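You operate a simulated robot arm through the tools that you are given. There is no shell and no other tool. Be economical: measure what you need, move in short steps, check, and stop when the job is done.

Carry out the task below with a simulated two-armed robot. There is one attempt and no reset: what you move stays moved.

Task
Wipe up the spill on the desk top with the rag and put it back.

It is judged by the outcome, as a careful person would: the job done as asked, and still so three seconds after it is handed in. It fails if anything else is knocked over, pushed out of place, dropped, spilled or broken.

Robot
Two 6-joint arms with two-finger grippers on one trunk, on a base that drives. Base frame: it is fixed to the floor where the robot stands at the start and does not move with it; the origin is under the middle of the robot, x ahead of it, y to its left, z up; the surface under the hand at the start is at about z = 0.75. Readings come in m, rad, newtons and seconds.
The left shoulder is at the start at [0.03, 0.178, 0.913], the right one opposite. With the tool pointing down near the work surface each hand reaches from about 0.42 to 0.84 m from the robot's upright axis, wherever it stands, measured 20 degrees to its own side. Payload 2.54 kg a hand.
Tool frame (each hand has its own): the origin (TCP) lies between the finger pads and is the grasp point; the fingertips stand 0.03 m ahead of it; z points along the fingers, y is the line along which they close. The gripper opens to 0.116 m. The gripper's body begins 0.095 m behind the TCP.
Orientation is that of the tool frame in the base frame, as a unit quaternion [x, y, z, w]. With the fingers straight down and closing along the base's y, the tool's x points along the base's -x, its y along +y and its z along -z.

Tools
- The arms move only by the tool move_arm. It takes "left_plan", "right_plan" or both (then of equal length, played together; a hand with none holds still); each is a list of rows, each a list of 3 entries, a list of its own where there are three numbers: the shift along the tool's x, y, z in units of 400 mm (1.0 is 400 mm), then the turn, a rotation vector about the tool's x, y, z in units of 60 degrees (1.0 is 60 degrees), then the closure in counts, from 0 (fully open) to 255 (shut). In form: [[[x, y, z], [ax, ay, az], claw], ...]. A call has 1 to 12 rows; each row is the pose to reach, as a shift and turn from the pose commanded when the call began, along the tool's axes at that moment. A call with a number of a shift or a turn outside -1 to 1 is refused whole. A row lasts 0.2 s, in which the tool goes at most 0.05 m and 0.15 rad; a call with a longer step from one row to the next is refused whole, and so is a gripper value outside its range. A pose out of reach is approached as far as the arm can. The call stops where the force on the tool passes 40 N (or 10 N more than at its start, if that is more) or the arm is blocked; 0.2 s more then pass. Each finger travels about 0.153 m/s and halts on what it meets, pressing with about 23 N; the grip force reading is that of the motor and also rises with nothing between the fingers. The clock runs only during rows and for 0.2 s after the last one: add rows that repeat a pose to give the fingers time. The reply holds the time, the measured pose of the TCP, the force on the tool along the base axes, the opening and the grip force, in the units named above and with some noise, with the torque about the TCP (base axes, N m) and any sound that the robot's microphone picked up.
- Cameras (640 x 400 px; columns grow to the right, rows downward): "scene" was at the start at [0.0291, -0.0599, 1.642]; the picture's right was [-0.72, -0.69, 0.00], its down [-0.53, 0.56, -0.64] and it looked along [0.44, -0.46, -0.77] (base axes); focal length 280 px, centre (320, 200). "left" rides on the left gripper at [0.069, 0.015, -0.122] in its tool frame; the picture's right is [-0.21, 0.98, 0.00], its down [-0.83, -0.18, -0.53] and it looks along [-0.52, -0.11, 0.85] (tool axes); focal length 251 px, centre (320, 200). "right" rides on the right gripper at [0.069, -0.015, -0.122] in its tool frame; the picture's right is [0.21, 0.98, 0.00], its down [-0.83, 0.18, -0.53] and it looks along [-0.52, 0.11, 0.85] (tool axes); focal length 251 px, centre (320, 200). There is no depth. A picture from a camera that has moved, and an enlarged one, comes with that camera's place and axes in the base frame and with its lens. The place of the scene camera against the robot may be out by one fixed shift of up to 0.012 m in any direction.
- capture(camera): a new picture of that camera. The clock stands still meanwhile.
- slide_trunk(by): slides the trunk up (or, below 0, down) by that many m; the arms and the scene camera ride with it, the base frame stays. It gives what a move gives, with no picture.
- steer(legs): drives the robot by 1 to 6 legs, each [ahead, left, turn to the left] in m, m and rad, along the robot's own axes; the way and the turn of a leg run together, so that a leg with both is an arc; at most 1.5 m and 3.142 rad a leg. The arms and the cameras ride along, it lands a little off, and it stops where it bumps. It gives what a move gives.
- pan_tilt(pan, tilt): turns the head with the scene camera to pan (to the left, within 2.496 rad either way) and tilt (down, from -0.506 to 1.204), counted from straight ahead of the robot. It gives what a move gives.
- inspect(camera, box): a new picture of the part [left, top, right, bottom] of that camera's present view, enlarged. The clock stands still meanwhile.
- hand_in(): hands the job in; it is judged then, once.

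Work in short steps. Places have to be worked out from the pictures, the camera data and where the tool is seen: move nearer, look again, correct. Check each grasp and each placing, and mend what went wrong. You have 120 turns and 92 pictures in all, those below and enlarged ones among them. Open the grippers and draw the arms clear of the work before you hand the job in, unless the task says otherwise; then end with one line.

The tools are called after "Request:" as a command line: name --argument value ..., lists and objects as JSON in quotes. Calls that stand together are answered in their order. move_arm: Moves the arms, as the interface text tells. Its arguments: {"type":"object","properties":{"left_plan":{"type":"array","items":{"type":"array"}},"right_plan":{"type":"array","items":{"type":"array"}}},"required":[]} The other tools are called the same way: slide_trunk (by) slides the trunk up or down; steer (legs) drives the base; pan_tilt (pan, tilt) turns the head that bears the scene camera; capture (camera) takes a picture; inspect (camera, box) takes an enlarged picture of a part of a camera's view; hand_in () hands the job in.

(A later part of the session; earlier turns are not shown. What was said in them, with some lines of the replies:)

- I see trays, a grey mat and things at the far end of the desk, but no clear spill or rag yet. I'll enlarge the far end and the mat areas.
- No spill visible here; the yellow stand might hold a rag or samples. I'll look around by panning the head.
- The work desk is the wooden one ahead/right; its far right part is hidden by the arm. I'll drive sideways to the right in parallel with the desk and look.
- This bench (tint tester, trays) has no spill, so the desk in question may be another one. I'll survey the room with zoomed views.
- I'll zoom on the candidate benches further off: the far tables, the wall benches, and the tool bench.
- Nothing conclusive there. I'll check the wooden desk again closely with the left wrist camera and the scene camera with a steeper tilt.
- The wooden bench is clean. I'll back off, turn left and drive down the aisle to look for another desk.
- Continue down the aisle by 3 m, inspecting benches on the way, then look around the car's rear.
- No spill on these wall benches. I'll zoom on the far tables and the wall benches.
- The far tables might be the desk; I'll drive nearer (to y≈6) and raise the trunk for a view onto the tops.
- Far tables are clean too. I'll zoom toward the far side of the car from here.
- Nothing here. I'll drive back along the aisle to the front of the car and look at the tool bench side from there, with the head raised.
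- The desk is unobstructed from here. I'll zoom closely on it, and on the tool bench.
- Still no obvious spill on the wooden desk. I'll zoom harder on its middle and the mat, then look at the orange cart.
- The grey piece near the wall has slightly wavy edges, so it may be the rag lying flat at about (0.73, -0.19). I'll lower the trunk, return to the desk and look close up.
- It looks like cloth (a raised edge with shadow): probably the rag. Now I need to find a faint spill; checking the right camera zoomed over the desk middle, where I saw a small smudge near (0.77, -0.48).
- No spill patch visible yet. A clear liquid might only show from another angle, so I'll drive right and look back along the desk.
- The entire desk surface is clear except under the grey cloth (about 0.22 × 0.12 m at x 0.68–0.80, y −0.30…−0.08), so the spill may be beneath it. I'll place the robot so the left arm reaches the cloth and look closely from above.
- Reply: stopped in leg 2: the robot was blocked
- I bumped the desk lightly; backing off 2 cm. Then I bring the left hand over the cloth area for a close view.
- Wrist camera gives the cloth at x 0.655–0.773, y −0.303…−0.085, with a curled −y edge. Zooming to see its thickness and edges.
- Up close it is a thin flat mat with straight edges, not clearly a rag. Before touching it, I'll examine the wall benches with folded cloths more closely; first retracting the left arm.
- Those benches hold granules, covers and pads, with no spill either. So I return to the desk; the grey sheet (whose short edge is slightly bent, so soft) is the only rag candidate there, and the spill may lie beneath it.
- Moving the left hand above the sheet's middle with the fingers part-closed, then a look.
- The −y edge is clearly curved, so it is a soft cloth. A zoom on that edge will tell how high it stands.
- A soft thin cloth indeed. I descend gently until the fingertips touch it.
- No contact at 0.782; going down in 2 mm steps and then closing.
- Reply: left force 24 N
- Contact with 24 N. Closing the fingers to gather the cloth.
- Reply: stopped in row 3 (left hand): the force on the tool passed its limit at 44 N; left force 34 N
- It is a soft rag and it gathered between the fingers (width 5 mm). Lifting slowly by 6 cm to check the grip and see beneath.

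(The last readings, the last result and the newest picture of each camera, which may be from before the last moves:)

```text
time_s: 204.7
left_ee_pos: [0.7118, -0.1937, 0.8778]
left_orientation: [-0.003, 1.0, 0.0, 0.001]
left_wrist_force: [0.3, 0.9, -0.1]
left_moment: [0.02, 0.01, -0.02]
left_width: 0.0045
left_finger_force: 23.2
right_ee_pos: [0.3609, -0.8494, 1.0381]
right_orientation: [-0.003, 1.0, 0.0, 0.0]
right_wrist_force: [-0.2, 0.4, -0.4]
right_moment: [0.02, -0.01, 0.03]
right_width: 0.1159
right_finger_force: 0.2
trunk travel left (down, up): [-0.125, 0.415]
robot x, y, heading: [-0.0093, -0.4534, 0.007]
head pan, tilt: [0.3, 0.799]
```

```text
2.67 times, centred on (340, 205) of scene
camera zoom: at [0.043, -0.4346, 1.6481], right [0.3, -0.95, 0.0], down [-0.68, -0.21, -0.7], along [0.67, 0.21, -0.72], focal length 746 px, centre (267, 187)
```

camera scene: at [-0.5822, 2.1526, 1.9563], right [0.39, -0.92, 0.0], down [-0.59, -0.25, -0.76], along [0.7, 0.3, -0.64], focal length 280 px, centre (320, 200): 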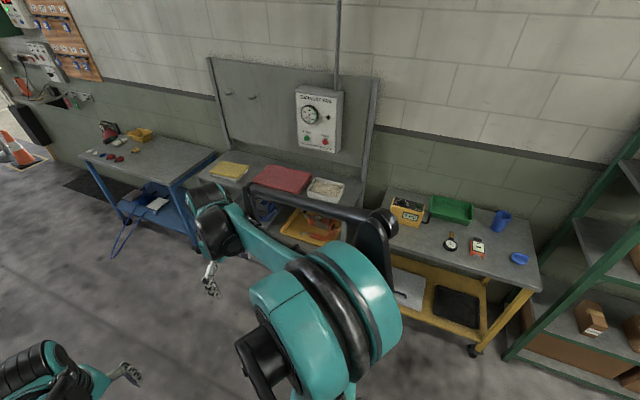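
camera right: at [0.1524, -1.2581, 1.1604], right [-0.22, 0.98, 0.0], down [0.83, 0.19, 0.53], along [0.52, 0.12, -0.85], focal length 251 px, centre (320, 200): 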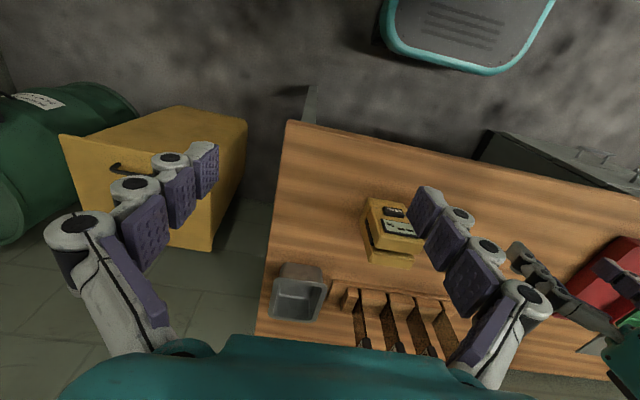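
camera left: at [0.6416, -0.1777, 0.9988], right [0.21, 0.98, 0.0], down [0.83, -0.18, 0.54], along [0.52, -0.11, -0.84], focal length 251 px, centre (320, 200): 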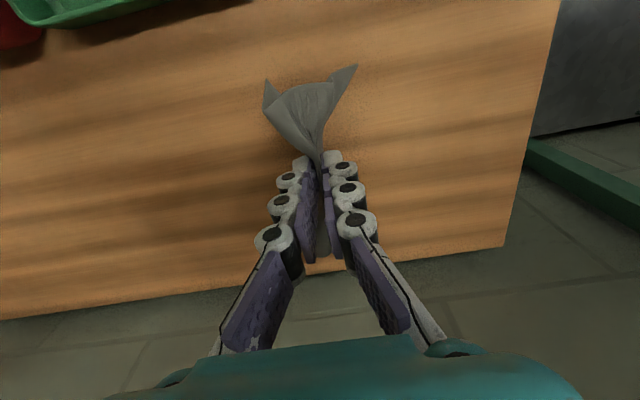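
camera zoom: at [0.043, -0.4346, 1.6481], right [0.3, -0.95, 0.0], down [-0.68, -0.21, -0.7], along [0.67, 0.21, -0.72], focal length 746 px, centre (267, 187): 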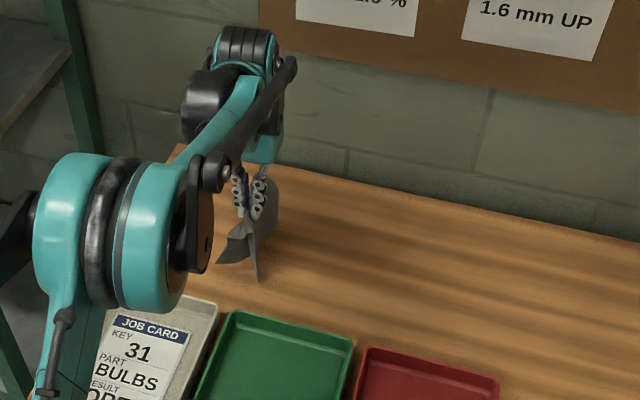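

Rag lifted; nothing beneath it. I'll keep it in hand and look from straight above at the open middle part of the desk at high zoom for a faint wet patch.

Request:
pan_tilt --pan -0.25 --tilt 0.95

Request:
capture --camera "scene"

Request:
inspect --camera "scene" --box '[240, 90, 420, 205]'

```text
time_s: 205.7
left_ee_pos: [0.712, -0.1933, 0.8771]
left_orientation: [-0.003, 1.0, 0.001, 0.001]
left_wrist_force: [-0.1, -1.2, -0.7]
left_moment: [-0.01, -0.01, 0.0]
left_width: 0.0047
left_finger_force: 22.9
right_ee_pos: [0.3604, -0.8495, 1.039]
right_orientation: [-0.003, 1.0, 0.0, 0.0]
right_wrist_force: [0.1, -0.2, 0.4]
right_moment: [0.0, 0.01, 0.01]
right_width: 0.1159
right_finger_force: 0.1
trunk travel left (down, up): [-0.125, 0.415]
robot x, y, heading: [-0.0116, -0.4531, 0.007]
head pan, tilt: [-0.25, 0.949]
```

```text
25 pictures are left
camera scene: at [0.0367, -0.4764, 1.6365], right [-0.24, -0.97, 0.0], down [-0.79, 0.2, -0.58], along [0.56, -0.14, -0.81], focal length 280 px, centre (320, 200)
```

scene: 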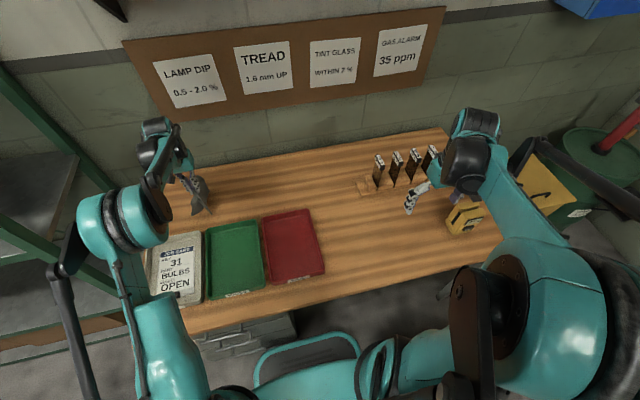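

```text
3.48 times, centred on (330, 148) of scene
camera zoom: at [0.0367, -0.4764, 1.6365], right [-0.24, -0.97, 0.0], down [-0.79, 0.2, -0.58], along [0.56, -0.14, -0.81], focal length 973 px, centre (285, 383)
```

zoom: 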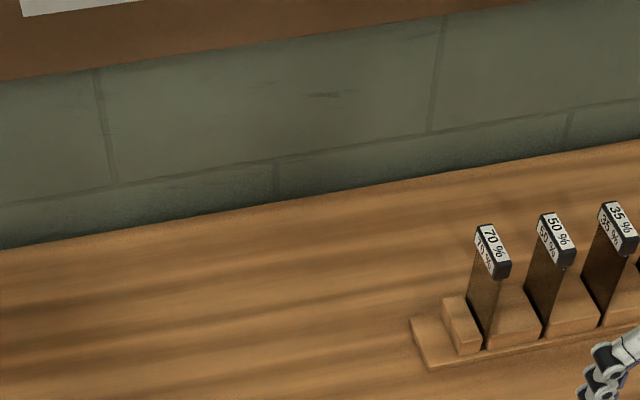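

Request:
inspect --camera "scene" --box '[300, 180, 450, 280]'

Request:
inspect --camera "scene" --box '[200, 140, 350, 235]'

```text
4.00 times, centred on (375, 230) of scene
camera zoom: at [0.0367, -0.4764, 1.6365], right [-0.24, -0.97, 0.0], down [-0.79, 0.2, -0.58], along [0.56, -0.14, -0.81], focal length 1119 px, centre (100, 80)
```

zoom: 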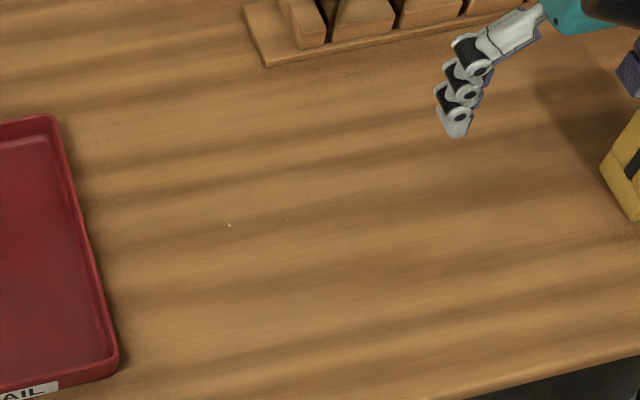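

```text
4.21 times, centred on (275, 188) of scene
camera zoom: at [0.0367, -0.4764, 1.6365], right [-0.24, -0.97, 0.0], down [-0.79, 0.2, -0.58], along [0.56, -0.14, -0.81], focal length 1178 px, centre (510, 253)
```

zoom: 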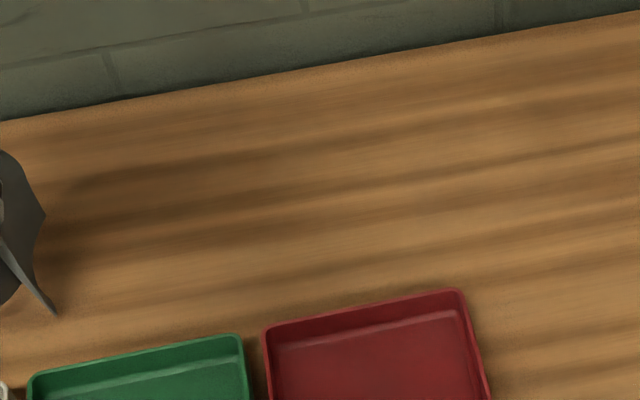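

There are tiny specular glints at about (0.467, −0.70) and (0.461, −0.756): likely clear liquid. Zooming in hard there.

Request:
inspect --camera "scene" --box '[338, 217, 402, 257]'

```text
10.00 times, centred on (370, 237) of scene
camera zoom: at [0.0367, -0.4764, 1.6365], right [-0.24, -0.97, 0.0], down [-0.79, 0.2, -0.58], along [0.56, -0.14, -0.81], focal length 2797 px, centre (-180, -170)
```

zoom: 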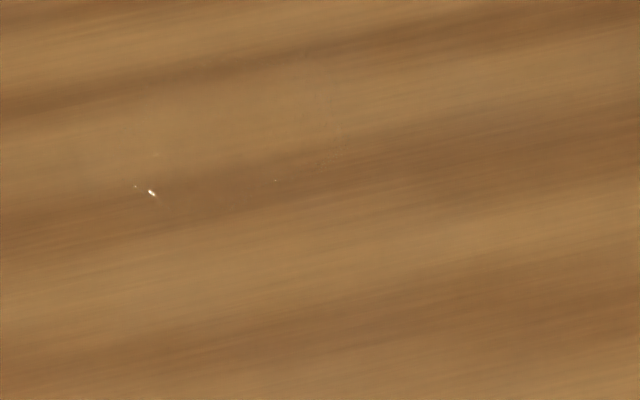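

Glossy droplets confirmed faintly. Looking with the right wrist camera for the patch's extent.

Request:
inspect --camera "right" --box '[240, 80, 440, 220]'

```text
2.86 times, centred on (340, 150) of right
camera zoom: at [0.2917, -0.8656, 1.1604], right [-0.22, 0.98, 0.0], down [0.82, 0.19, 0.53], along [0.52, 0.12, -0.85], focal length 718 px, centre (263, 343)
```

zoom: 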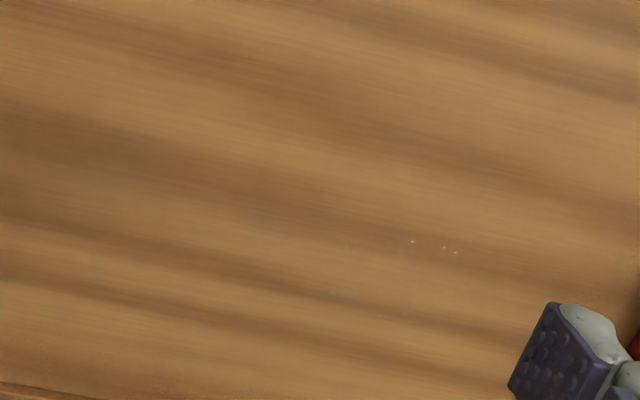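

Request:
inspect --camera "right" --box '[335, 148, 415, 198]'

```text
8.00 times, centred on (375, 173) of right
camera zoom: at [0.2917, -0.8656, 1.1604], right [-0.22, 0.98, 0.0], down [0.82, 0.19, 0.53], along [0.52, 0.12, -0.85], focal length 2012 px, centre (-120, 416)
```

zoom: 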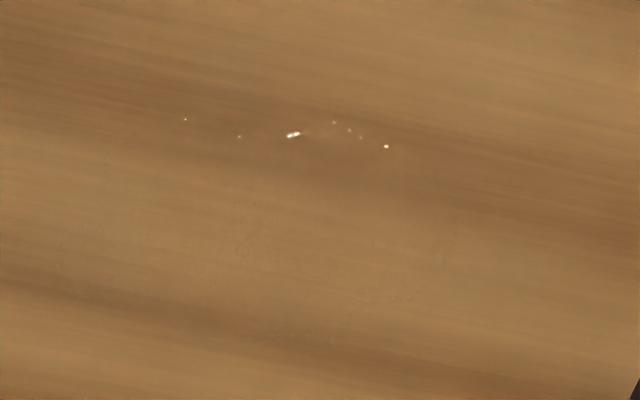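

The puddle is clear, centred about (0.475, −0.73) with ~5 cm radius. I raise the rag and draw the left hand back in front of the robot, well above the trays.

Request:
move_arm --left_plan '[[[0, 0, -0.1], [0, 0, 0], 255], [[0, 0, -0.2], [0, 0, 0], 255], [[0, 0, -0.3075], [0, 0, 0], 255], [[0.074, -0.08, -0.3075], [0, 0, 0], 255], [[0.148, -0.16, -0.3075], [0, 0, 0], 255], [[0.222, -0.24, -0.3075], [0, 0, 0], 255], [[0.295, -0.32, -0.3075], [0, 0, 0], 255], [[0.369, -0.4, -0.3075], [0, 0, 0], 255], [[0.443, -0.48, -0.3075], [0, 0, 0], 255], [[0.517, -0.56, -0.3075], [0, 0, 0], 255], [[0.59, -0.64, -0.3075], [0, 0, 0], 255]]'

Request:
steer --legs '[[0, -0.28, 0]]'

Request:
capture --camera "left"

```text
time_s: 208.1
left_ee_pos: [0.4764, -0.4501, 0.9996]
left_orientation: [-0.002, 1.0, 0.0, 0.001]
left_wrist_force: [-0.5, 0.1, 0.6]
left_moment: [0.06, -0.03, -0.01]
left_width: 0.0047
left_finger_force: 22.5
right_ee_pos: [0.36, -0.8507, 1.0383]
right_orientation: [-0.003, 1.0, 0.0, 0.001]
right_wrist_force: [0.6, 0.0, -0.7]
right_moment: [0.03, 0.02, -0.02]
right_width: 0.1162
right_finger_force: 0.1
trunk travel left (down, up): [-0.125, 0.415]
robot x, y, heading: [-0.0113, -0.4528, 0.01]
head pan, tilt: [-0.25, 0.949]
```

```text
time_s: 210.1
left_ee_pos: [0.4795, -0.7297, 0.9997]
left_orientation: [-0.004, 1.0, 0.0, 0.001]
left_wrist_force: [-0.2, 0.7, 0.4]
left_moment: [0.06, 0.01, 0.02]
left_width: 0.0045
left_finger_force: 22.4
right_ee_pos: [0.3633, -1.1284, 1.0374]
right_orientation: [-0.004, 1.0, 0.001, 0.0]
right_wrist_force: [-0.3, -0.4, -0.1]
right_moment: [0.03, 0.02, -0.03]
right_width: 0.1161
right_finger_force: 0.0
trunk travel left (down, up): [-0.125, 0.415]
robot x, y, heading: [-0.0092, -0.7354, 0.005]
head pan, tilt: [-0.25, 0.949]
```

```text
18 pictures are left
camera left: at [0.4093, -0.7134, 1.1216], right [0.21, 0.98, 0.0], down [0.83, -0.18, 0.54], along [0.52, -0.11, -0.84], focal length 251 px, centre (320, 200)
```

left: 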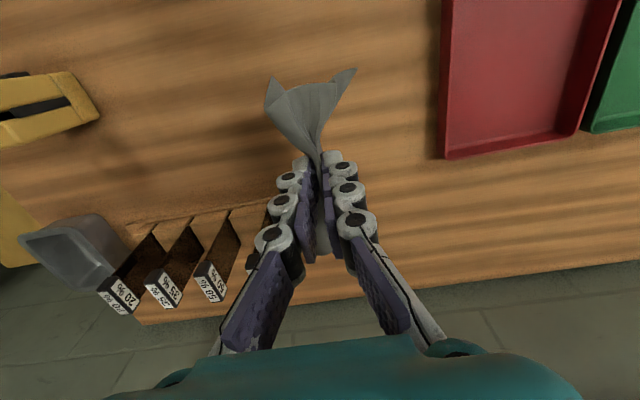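

The rag hangs right above the puddle at (0.48, −0.73). Lowering until it presses lightly on the desk.

Request:
move_arm --left_plan '[[[0, 0, 0.12], [0, 0, 0], 255], [[0, 0, 0.24], [0, 0, 0], 255], [[0, 0, 0.36], [0, 0, 0], 255], [[0, 0, 0.44], [0, 0, 0], 255], [[0, 0, 0.5], [0, 0, 0], 255], [[0, 0, 0.52], [0, 0, 0], 255], [[0, 0, 0.535], [0, 0, 0], 255], [[0, 0, 0.543], [0, 0, 0], 255], [[0, 0, 0.55], [0, 0, 0], 255]]'

```text
time_s: 212.0
left_ee_pos: [0.4791, -0.7284, 0.7836]
left_orientation: [-0.005, 1.0, 0.0, 0.002]
left_wrist_force: [2.5, 0.1, 35.7]
left_moment: [-0.08, -0.08, -0.02]
left_width: 0.0045
left_finger_force: 23.0
right_ee_pos: [0.3603, -1.1285, 1.0387]
right_orientation: [-0.005, 1.0, -0.001, 0.001]
right_wrist_force: [0.1, -0.3, -0.2]
right_moment: [-0.01, 0.03, -0.04]
right_width: 0.1161
right_finger_force: 0.2
trunk travel left (down, up): [-0.125, 0.415]
robot x, y, heading: [-0.0075, -0.7326, 0.008]
head pan, tilt: [-0.25, 0.949]
stopped in row 9 (left hand): the force on the tool passed its limit at 47 N (the readings are from after the stop); the commanded pose is now the measured one
```

Pressing at 36 N. I ease up 4 mm and wipe back and forth along y across the patch.

Request:
move_arm --left_plan '[[[0, 0, -0.008], [0, 0, 0], 255], [[0.05, -0.09, -0.008], [0, 0, 0], 255], [[0.1, -0.17, -0.008], [0, 0, 0], 255], [[0.1, -0.07, -0.008], [0, 0, 0], 255], [[0.1, 0.03, -0.008], [0, 0, 0], 255], [[0.1, 0.13, -0.008], [0, 0, 0], 255], [[0.06, 0.19, -0.008], [0, 0, 0], 255], [[0.04, 0.1, -0.008], [0, 0, 0], 255], [[0.04, 0, -0.008], [0, 0, 0], 255], [[0.04, -0.1, -0.008], [0, 0, 0], 255], [[0.01, -0.19, -0.008], [0, 0, 0], 255], [[-0.02, -0.1, -0.008], [0, 0, 0], 255]]'

```text
time_s: 214.6
left_ee_pos: [0.4894, -0.7677, 0.7848]
left_orientation: [-0.003, 1.0, -0.001, 0.002]
left_wrist_force: [-0.2, -0.2, 0.6]
left_moment: [-0.07, 0.0, -0.01]
left_width: 0.0042
left_finger_force: 22.9
right_ee_pos: [0.3623, -1.1264, 1.0376]
right_orientation: [-0.004, 1.0, -0.001, 0.0]
right_wrist_force: [0.9, 0.0, -1.5]
right_moment: [-0.05, -0.04, -0.05]
right_width: 0.1159
right_finger_force: 0.1
trunk travel left (down, up): [-0.125, 0.415]
robot x, y, heading: [-0.005, -0.7319, 0.006]
head pan, tilt: [-0.25, 0.949]
```

Force was nearly nil there, so I press ~3 mm lower and continue the strokes over the rest.

Request:
move_arm --left_plan '[[[0, 0, 0.006], [0, 0, 0], 255], [[0, 0.09, 0.006], [0, 0, 0], 255], [[0, 0.18, 0.006], [0, 0, 0], 255], [[-0.03, 0.27, 0.006], [0, 0, 0], 255], [[-0.07, 0.19, 0.006], [0, 0, 0], 255], [[-0.07, 0.1, 0.006], [0, 0, 0], 255], [[-0.07, 0.01, 0.006], [0, 0, 0], 255], [[-0.03, -0.08, 0.006], [0, 0, 0], 255], [[0.05, -0.06, 0.006], [0, 0, 0], 255], [[0.05, 0.04, 0.006], [0, 0, 0], 255], [[0.05, 0.14, 0.006], [0, 0, 0], 255], [[0.06, 0.24, 0.006], [0, 0, 0], 255]]'

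```text
time_s: 217.2
left_ee_pos: [0.4641, -0.6726, 0.7831]
left_orientation: [-0.004, 1.0, -0.001, 0.002]
left_wrist_force: [0.8, -2.7, 9.9]
left_moment: [-0.12, -0.02, 0.03]
left_width: 0.0045
left_finger_force: 22.7
right_ee_pos: [0.3625, -1.1282, 1.0375]
right_orientation: [-0.004, 1.0, -0.001, 0.001]
right_wrist_force: [0.4, 1.1, 1.2]
right_moment: [-0.06, 0.01, -0.02]
right_width: 0.1161
right_finger_force: 0.0
trunk travel left (down, up): [-0.125, 0.415]
robot x, y, heading: [-0.0049, -0.7317, 0.007]
head pan, tilt: [-0.25, 0.949]
```

Good 10 N contact. One more pass over the nearer half and the centre.

Request:
move_arm --left_plan '[[[0.05, 0, 0.002], [0, 0, 0], 255], [[0.08, -0.08, 0.002], [0, 0, 0], 255], [[0.08, -0.18, 0.002], [0, 0, 0], 255], [[0.08, -0.28, 0.002], [0, 0, 0], 255], [[0.02, -0.33, 0.002], [0, 0, 0], 255], [[0.0, -0.23, 0.002], [0, 0, 0], 255], [[0.0, -0.13, 0.002], [0, 0, 0], 255], [[0, -0.03, 0.002], [0, 0, 0], 255], [[-0.06, -0.03, 0.002], [0, 0, 0], 255], [[-0.06, -0.13, 0.002], [0, 0, 0], 255], [[-0.06, -0.23, 0.002], [0, 0, 0], 255], [[-0.06, -0.32, 0.002], [0, 0, 0], 255]]'

Request:
move_arm --left_plan '[[[0, 0, -0.1], [0, 0, 0], 255], [[0, 0, -0.2], [0, 0, 0], 255], [[0, 0.1, -0.32], [0, 0, 0], 255], [[0, 0.2, -0.42], [0, 0, 0], 255], [[0, 0.3, -0.5], [0, 0, 0], 255], [[0, 0.4, -0.55], [0, 0, 0], 255], [[0, 0.5, -0.55], [0, 0, 0], 255]]'

Request:
inspect --camera "scene" --box '[240, 180, 400, 280]'

```text
time_s: 219.8
left_ee_pos: [0.4888, -0.799, 0.7813]
left_orientation: [-0.004, 1.0, 0.0, 0.003]
left_wrist_force: [-0.5, 5.0, 15.8]
left_moment: [0.13, 0.08, 0.0]
left_width: 0.0047
left_finger_force: 23.3
right_ee_pos: [0.362, -1.1285, 1.0378]
right_orientation: [-0.004, 1.0, -0.001, 0.002]
right_wrist_force: [-0.5, 0.0, -0.4]
right_moment: [0.04, -0.02, 0.0]
right_width: 0.1159
right_finger_force: 0.0
trunk travel left (down, up): [-0.125, 0.415]
robot x, y, heading: [-0.0065, -0.7348, 0.006]
head pan, tilt: [-0.25, 0.949]
```

```text
refused: row 3 steps farther than a row can; nothing moved
```

```text
4.00 times, centred on (320, 230) of scene
camera zoom: at [0.037, -0.7554, 1.6366], right [-0.24, -0.97, 0.0], down [-0.79, 0.2, -0.58], along [0.57, -0.14, -0.81], focal length 1119 px, centre (320, 80)
```

zoom: 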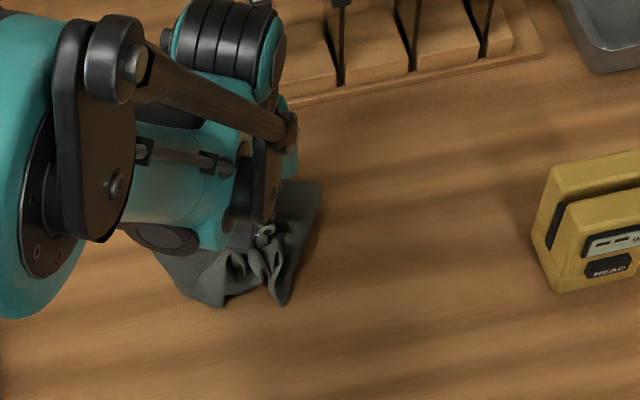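

Lifting the rag and shifting it left to uncover the wiped patch, then checking with the cameras.

Request:
move_arm --left_plan '[[[0, 0, -0.1], [0, 0, 0], 255], [[0, 0, -0.2], [0, 0, 0], 255], [[0, 0, -0.3], [0, 0, 0], 255], [[0, 0, -0.4], [0, 0, 0], 255], [[0, 0.03, -0.5], [0, 0, 0], 255], [[0, 0.13, -0.54], [0, 0, 0], 255], [[0, 0.24, -0.54], [0, 0, 0], 255], [[0, 0.35, -0.54], [0, 0, 0], 255], [[0, 0.46, -0.54], [0, 0, 0], 255], [[0, 0.57, -0.54], [0, 0, 0], 255], [[0, 0.68, -0.54], [0, 0, 0], 255]]'

Request:
steer --legs '[[0, 0.28, 0]]'

Request:
inspect --camera "right" --box '[300, 125, 420, 200]'

Request:
inspect --camera "scene" --box '[320, 200, 430, 270]'

```text
time_s: 222.2
left_ee_pos: [0.4856, -0.5272, 0.9975]
left_orientation: [-0.004, 1.0, -0.001, 0.002]
left_wrist_force: [-1.2, 0.9, 0.3]
left_moment: [0.0, -0.01, -0.02]
left_width: 0.0043
left_finger_force: 22.7
right_ee_pos: [0.3631, -1.127, 1.0384]
right_orientation: [-0.004, 1.0, -0.001, 0.0]
right_wrist_force: [-0.4, 0.5, -0.1]
right_moment: [0.01, -0.03, -0.01]
right_width: 0.116
right_finger_force: 0.0
trunk travel left (down, up): [-0.125, 0.415]
robot x, y, heading: [-0.0097, -0.7321, 0.004]
head pan, tilt: [-0.25, 0.949]
```

```text
time_s: 224.2
left_ee_pos: [0.4839, -0.245, 0.9977]
left_orientation: [-0.005, 1.0, -0.001, 0.002]
left_wrist_force: [0.4, -0.9, -1.3]
left_moment: [-0.09, 0.01, -0.01]
left_width: 0.0047
left_finger_force: 23.4
right_ee_pos: [0.3617, -0.8448, 1.0381]
right_orientation: [-0.005, 1.0, -0.001, -0.001]
right_wrist_force: [-0.5, 1.5, 0.1]
right_moment: [-0.01, -0.04, 0.0]
right_width: 0.1158
right_finger_force: 0.1
trunk travel left (down, up): [-0.125, 0.415]
robot x, y, heading: [-0.0087, -0.4511, 0.01]
head pan, tilt: [-0.25, 0.949]
```

```text
5.33 times, centred on (360, 162) of right
camera zoom: at [0.2928, -0.8612, 1.1608], right [-0.22, 0.97, 0.0], down [0.82, 0.19, 0.53], along [0.52, 0.12, -0.85], focal length 1341 px, centre (107, 400)
```

zoom: 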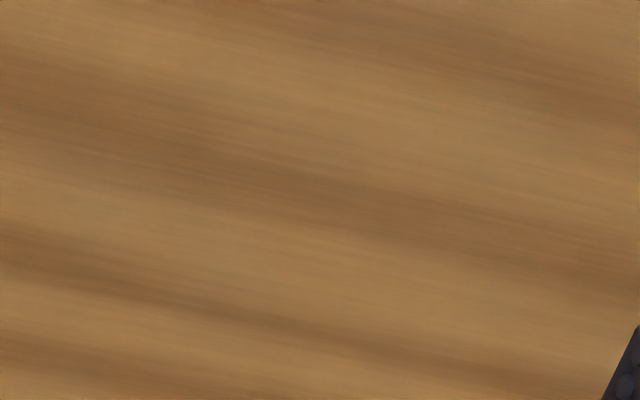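

```text
5.71 times, centred on (375, 235) of scene
camera zoom: at [0.0362, -0.4725, 1.6365], right [-0.24, -0.97, 0.0], down [-0.79, 0.19, -0.58], along [0.57, -0.14, -0.81], focal length 1598 px, centre (6, 0)
```

zoom: 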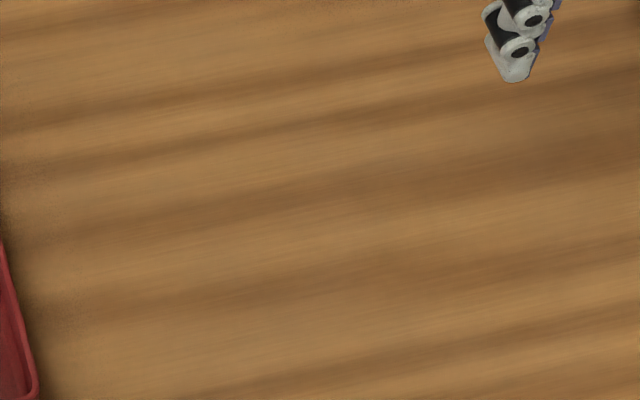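

The glints are gone. One wider check for leftover drops around the patch.

Request:
inspect --camera "right" --box '[250, 130, 420, 240]'

```text
3.64 times, centred on (335, 185) of right
camera zoom: at [0.2928, -0.8612, 1.1608], right [-0.22, 0.97, 0.0], down [0.82, 0.19, 0.53], along [0.52, 0.12, -0.85], focal length 914 px, centre (266, 254)
```

zoom: 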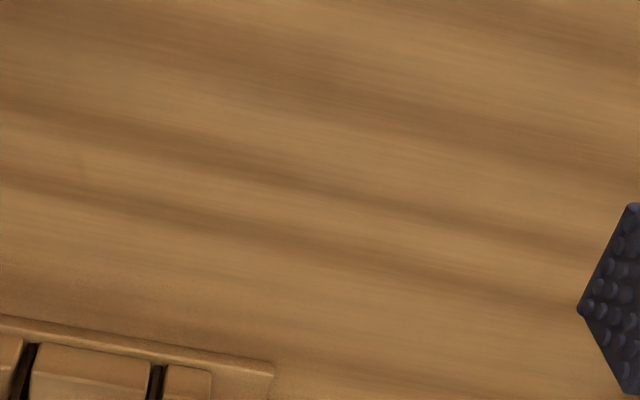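

All clean. Taking the rag back to its place: over (0.712, −0.194), then down.

Request:
move_arm --left_plan '[[[-0.095, 0.022, 0], [0, 0, 0], 255], [[-0.19, 0.044, 0], [0, 0, 0], 255], [[-0.285, 0.066, 0], [0, 0, 0], 255], [[-0.38, 0.088, 0], [0, 0, 0], 255], [[-0.475, 0.11, 0], [0, 0, 0], 255], [[-0.57, 0.128, 0], [0, 0, 0], 255], [[-0.57, 0.128, 0.11], [0, 0, 0], 255], [[-0.57, 0.128, 0.22], [0, 0, 0], 255], [[-0.57, 0.128, 0.32], [0, 0, 0], 255], [[-0.57, 0.128, 0.41], [0, 0, 0], 255], [[-0.57, 0.128, 0.48], [0, 0, 0], 255], [[-0.57, 0.128, 0.52], [0, 0, 0], 255]]'

Request:
capture --camera "left"

```text
time_s: 226.8
left_ee_pos: [0.7125, -0.1943, 0.7919]
left_orientation: [-0.005, 1.0, 0.0, 0.002]
left_wrist_force: [-0.4, 0.0, 1.9]
left_moment: [0.01, 0.02, -0.02]
left_width: 0.0045
left_finger_force: 23.4
right_ee_pos: [0.3607, -0.8461, 1.0385]
right_orientation: [-0.005, 1.0, 0.0, 0.0]
right_wrist_force: [-0.7, -0.1, -0.5]
right_moment: [0.03, -0.03, -0.01]
right_width: 0.1159
right_finger_force: 0.0
trunk travel left (down, up): [-0.125, 0.415]
robot x, y, heading: [-0.0088, -0.451, 0.008]
head pan, tilt: [-0.25, 0.949]
```

```text
13 pictures are left
camera left: at [0.6422, -0.1777, 0.9123], right [0.21, 0.98, 0.0], down [0.83, -0.17, 0.54], along [0.53, -0.11, -0.84], focal length 251 px, centre (320, 200)
```

left: 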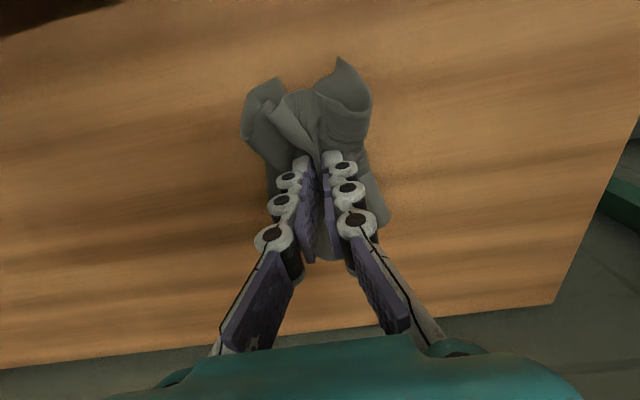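

Lowering the last few mm and opening the fingers to release.

Request:
move_arm --left_plan '[[[0, 0, 0.012], [0, 0, 0], 255], [[0, 0, 0.012], [0, 0, 0], 210], [[0, 0, 0.01], [0, 0, 0], 160], [[0, 0, 0.01], [0, 0, 0], 110], [[0, 0, 0.01], [0, 0, 0], 60], [[0, 0, 0.01], [0, 0, 0], 60]]'

Request:
move_arm --left_plan '[[[0, 0, -0.03], [0, 0, 0], 60], [[0, 0, -0.08], [0, 0, 0], 60], [[0, 0, -0.14], [0, 0, 0], 60], [[0, 0, -0.2], [0, 0, 0], 60], [[0, 0, -0.25], [0, 0, 0], 60]]'

Request:
capture --camera "left"

```text
time_s: 228.2
left_ee_pos: [0.712, -0.1946, 0.7866]
left_orientation: [-0.005, 1.0, 0.0, 0.002]
left_wrist_force: [0.3, -0.4, -0.4]
left_moment: [0.01, 0.0, -0.01]
left_width: 0.0889
left_finger_force: 0.1
right_ee_pos: [0.3618, -0.8467, 1.0379]
right_orientation: [-0.005, 1.0, -0.001, 0.0]
right_wrist_force: [0.7, -0.1, 0.7]
right_moment: [-0.02, 0.02, 0.04]
right_width: 0.1157
right_finger_force: 0.0
trunk travel left (down, up): [-0.125, 0.415]
robot x, y, heading: [-0.0119, -0.4526, 0.009]
head pan, tilt: [-0.25, 0.949]
```

```text
time_s: 229.4
left_ee_pos: [0.7108, -0.1927, 0.8863]
left_orientation: [-0.005, 1.0, -0.001, 0.003]
left_wrist_force: [0.1, -0.2, 0.0]
left_moment: [-0.02, -0.05, -0.01]
left_width: 0.0889
left_finger_force: 0.0
right_ee_pos: [0.3618, -0.8458, 1.0374]
right_orientation: [-0.005, 1.0, 0.0, 0.0]
right_wrist_force: [-0.1, 0.2, -0.6]
right_moment: [-0.01, -0.02, 0.0]
right_width: 0.1162
right_finger_force: 0.1
trunk travel left (down, up): [-0.125, 0.415]
robot x, y, heading: [-0.0107, -0.45, 0.007]
head pan, tilt: [-0.25, 0.949]
```

```text
12 pictures are left
camera left: at [0.6411, -0.1768, 1.0079], right [0.21, 0.98, 0.0], down [0.83, -0.17, 0.54], along [0.53, -0.11, -0.84], focal length 251 px, centre (320, 200)
```

left: 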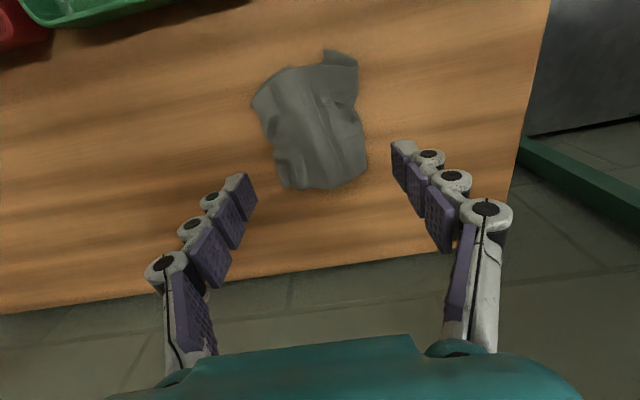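

The rag is released, centred at about (0.71, −0.195), its original spot. Raising the hand and drawing it back clear of the work.

Request:
move_arm --left_plan '[[[0, 0, -0.1], [0, 0, 0], 0], [[0, 0, -0.2], [0, 0, 0], 0], [[0.075, -0.08, -0.2], [0, 0, 0], 0], [[0.15, -0.16, -0.2], [0, 0, 0], 0], [[0.225, -0.24, -0.2], [0, 0, 0], 0], [[0.3, -0.32, -0.2], [0, 0, 0], 0], [[0.375, -0.4, -0.2], [0, 0, 0], 0], [[0.45, -0.48, -0.2], [0, 0, 0], 0], [[0.525, -0.56, -0.2], [0, 0, 0], 0], [[0.6, -0.64, -0.2], [0, 0, 0], 0], [[0.65, -0.7, -0.2], [0, 0, 0], 0]]'

Request:
steer --legs '[[-0.5, 0, 0]]'

Request:
pan_tilt --pan 0.0 --tilt 0.6

Request:
capture --camera "scene"

```text
time_s: 231.8
left_ee_pos: [0.4524, -0.4761, 0.9651]
left_orientation: [-0.005, 1.0, 0.0, 0.002]
left_wrist_force: [-1.7, -0.5, 0.1]
left_moment: [0.06, 0.01, -0.02]
left_width: 0.1159
left_finger_force: 0.1
right_ee_pos: [0.3616, -0.8469, 1.0378]
right_orientation: [-0.005, 1.0, 0.0, 0.0]
right_wrist_force: [-0.1, -0.4, 0.1]
right_moment: [-0.01, 0.02, -0.01]
right_width: 0.1162
right_finger_force: 0.0
trunk travel left (down, up): [-0.125, 0.415]
robot x, y, heading: [-0.0076, -0.4489, 0.008]
head pan, tilt: [-0.25, 0.949]
```

```text
time_s: 234.7
left_ee_pos: [-0.0528, -0.4799, 0.9649]
left_orientation: [-0.002, 1.0, 0.0, 0.003]
left_wrist_force: [0.1, 0.0, 0.3]
left_moment: [-0.02, -0.04, -0.03]
left_width: 0.1161
left_finger_force: 0.1
right_ee_pos: [-0.1449, -0.8516, 1.0381]
right_orientation: [-0.002, 1.0, 0.0, 0.001]
right_wrist_force: [-0.2, -0.3, 0.3]
right_moment: [0.0, -0.02, -0.01]
right_width: 0.116
right_finger_force: 0.1
trunk travel left (down, up): [-0.125, 0.415]
robot x, y, heading: [-0.5136, -0.4529, 0.003]
head pan, tilt: [-0.25, 0.949]
```

```text
time_s: 235.6
left_ee_pos: [-0.05, -0.4815, 0.9661]
left_orientation: [-0.003, 1.0, 0.001, 0.002]
left_wrist_force: [0.1, 0.0, 0.2]
left_moment: [-0.04, 0.02, 0.01]
left_width: 0.116
left_finger_force: 0.0
right_ee_pos: [-0.1445, -0.8502, 1.0385]
right_orientation: [-0.002, 1.0, 0.0, 0.0]
right_wrist_force: [-0.5, 0.0, -0.3]
right_moment: [0.01, -0.04, 0.0]
right_width: 0.116
right_finger_force: 0.0
trunk travel left (down, up): [-0.125, 0.415]
robot x, y, heading: [-0.516, -0.4576, 0.004]
head pan, tilt: [0.0, 0.6]
```

```text
11 pictures are left
camera scene: at [-0.4508, -0.4597, 1.6649], right [0.0, -1.0, 0.0], down [-0.57, 0.0, -0.82], along [0.82, 0.0, -0.57], focal length 280 px, centre (320, 200)
```

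scene: 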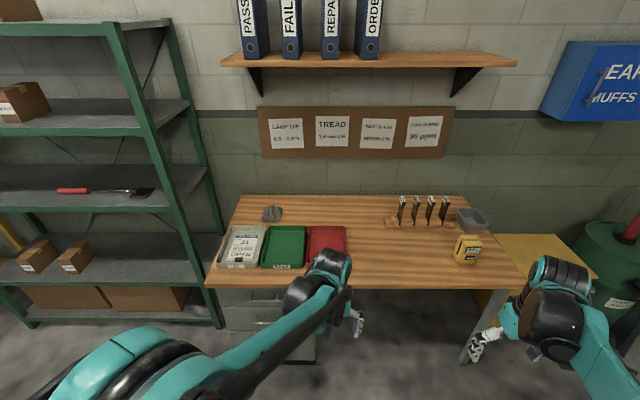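

The desk is clean, everything else stands in place, the rag is back at its spot and the arms are clear. One last zoom on the wiped region from this grazing angle before handing in.

Request:
inspect --camera "scene" --box '[230, 190, 490, 300]'

Request:
inspect --camera "scene" --box '[345, 220, 465, 290]'

```text
2.46 times, centred on (360, 245) of scene
camera zoom: at [-0.4508, -0.4597, 1.6649], right [0.0, -1.0, 0.0], down [-0.57, 0.0, -0.82], along [0.82, 0.0, -0.57], focal length 689 px, centre (222, 89)
```

zoom: 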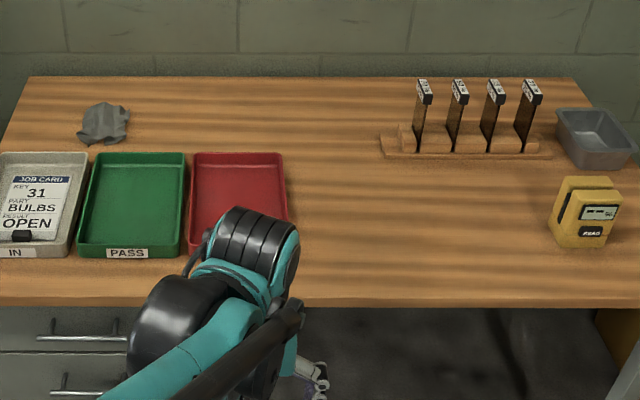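

```text
5.33 times, centred on (405, 255) of scene
camera zoom: at [-0.4508, -0.4597, 1.6649], right [0.0, -1.0, 0.0], down [-0.57, 0.0, -0.82], along [0.82, 0.0, -0.57], focal length 1492 px, centre (-133, -93)
```

zoom: 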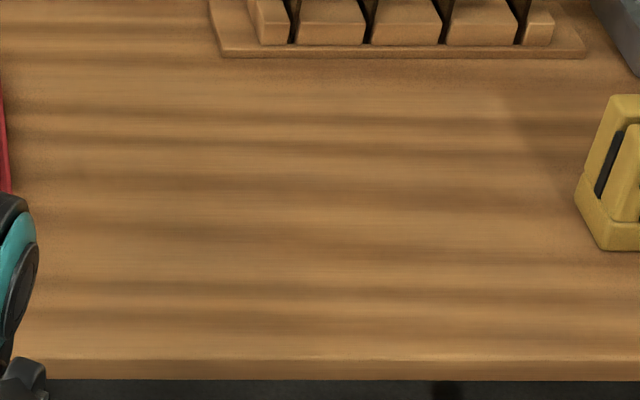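

No spill remains; handing in.

Request:
hand_in

```text
The job is handed in.
```

I wiped up the spill, a patch of clear liquid on the wooden desk, with the grey rag and put the rag back in its original spot. It lies crumpled rather than flat as I found it. Close-up views afterwards showed no liquid left and nothing else on the desk out of place, though the base bumped lightly against something at the desk once while positioning.
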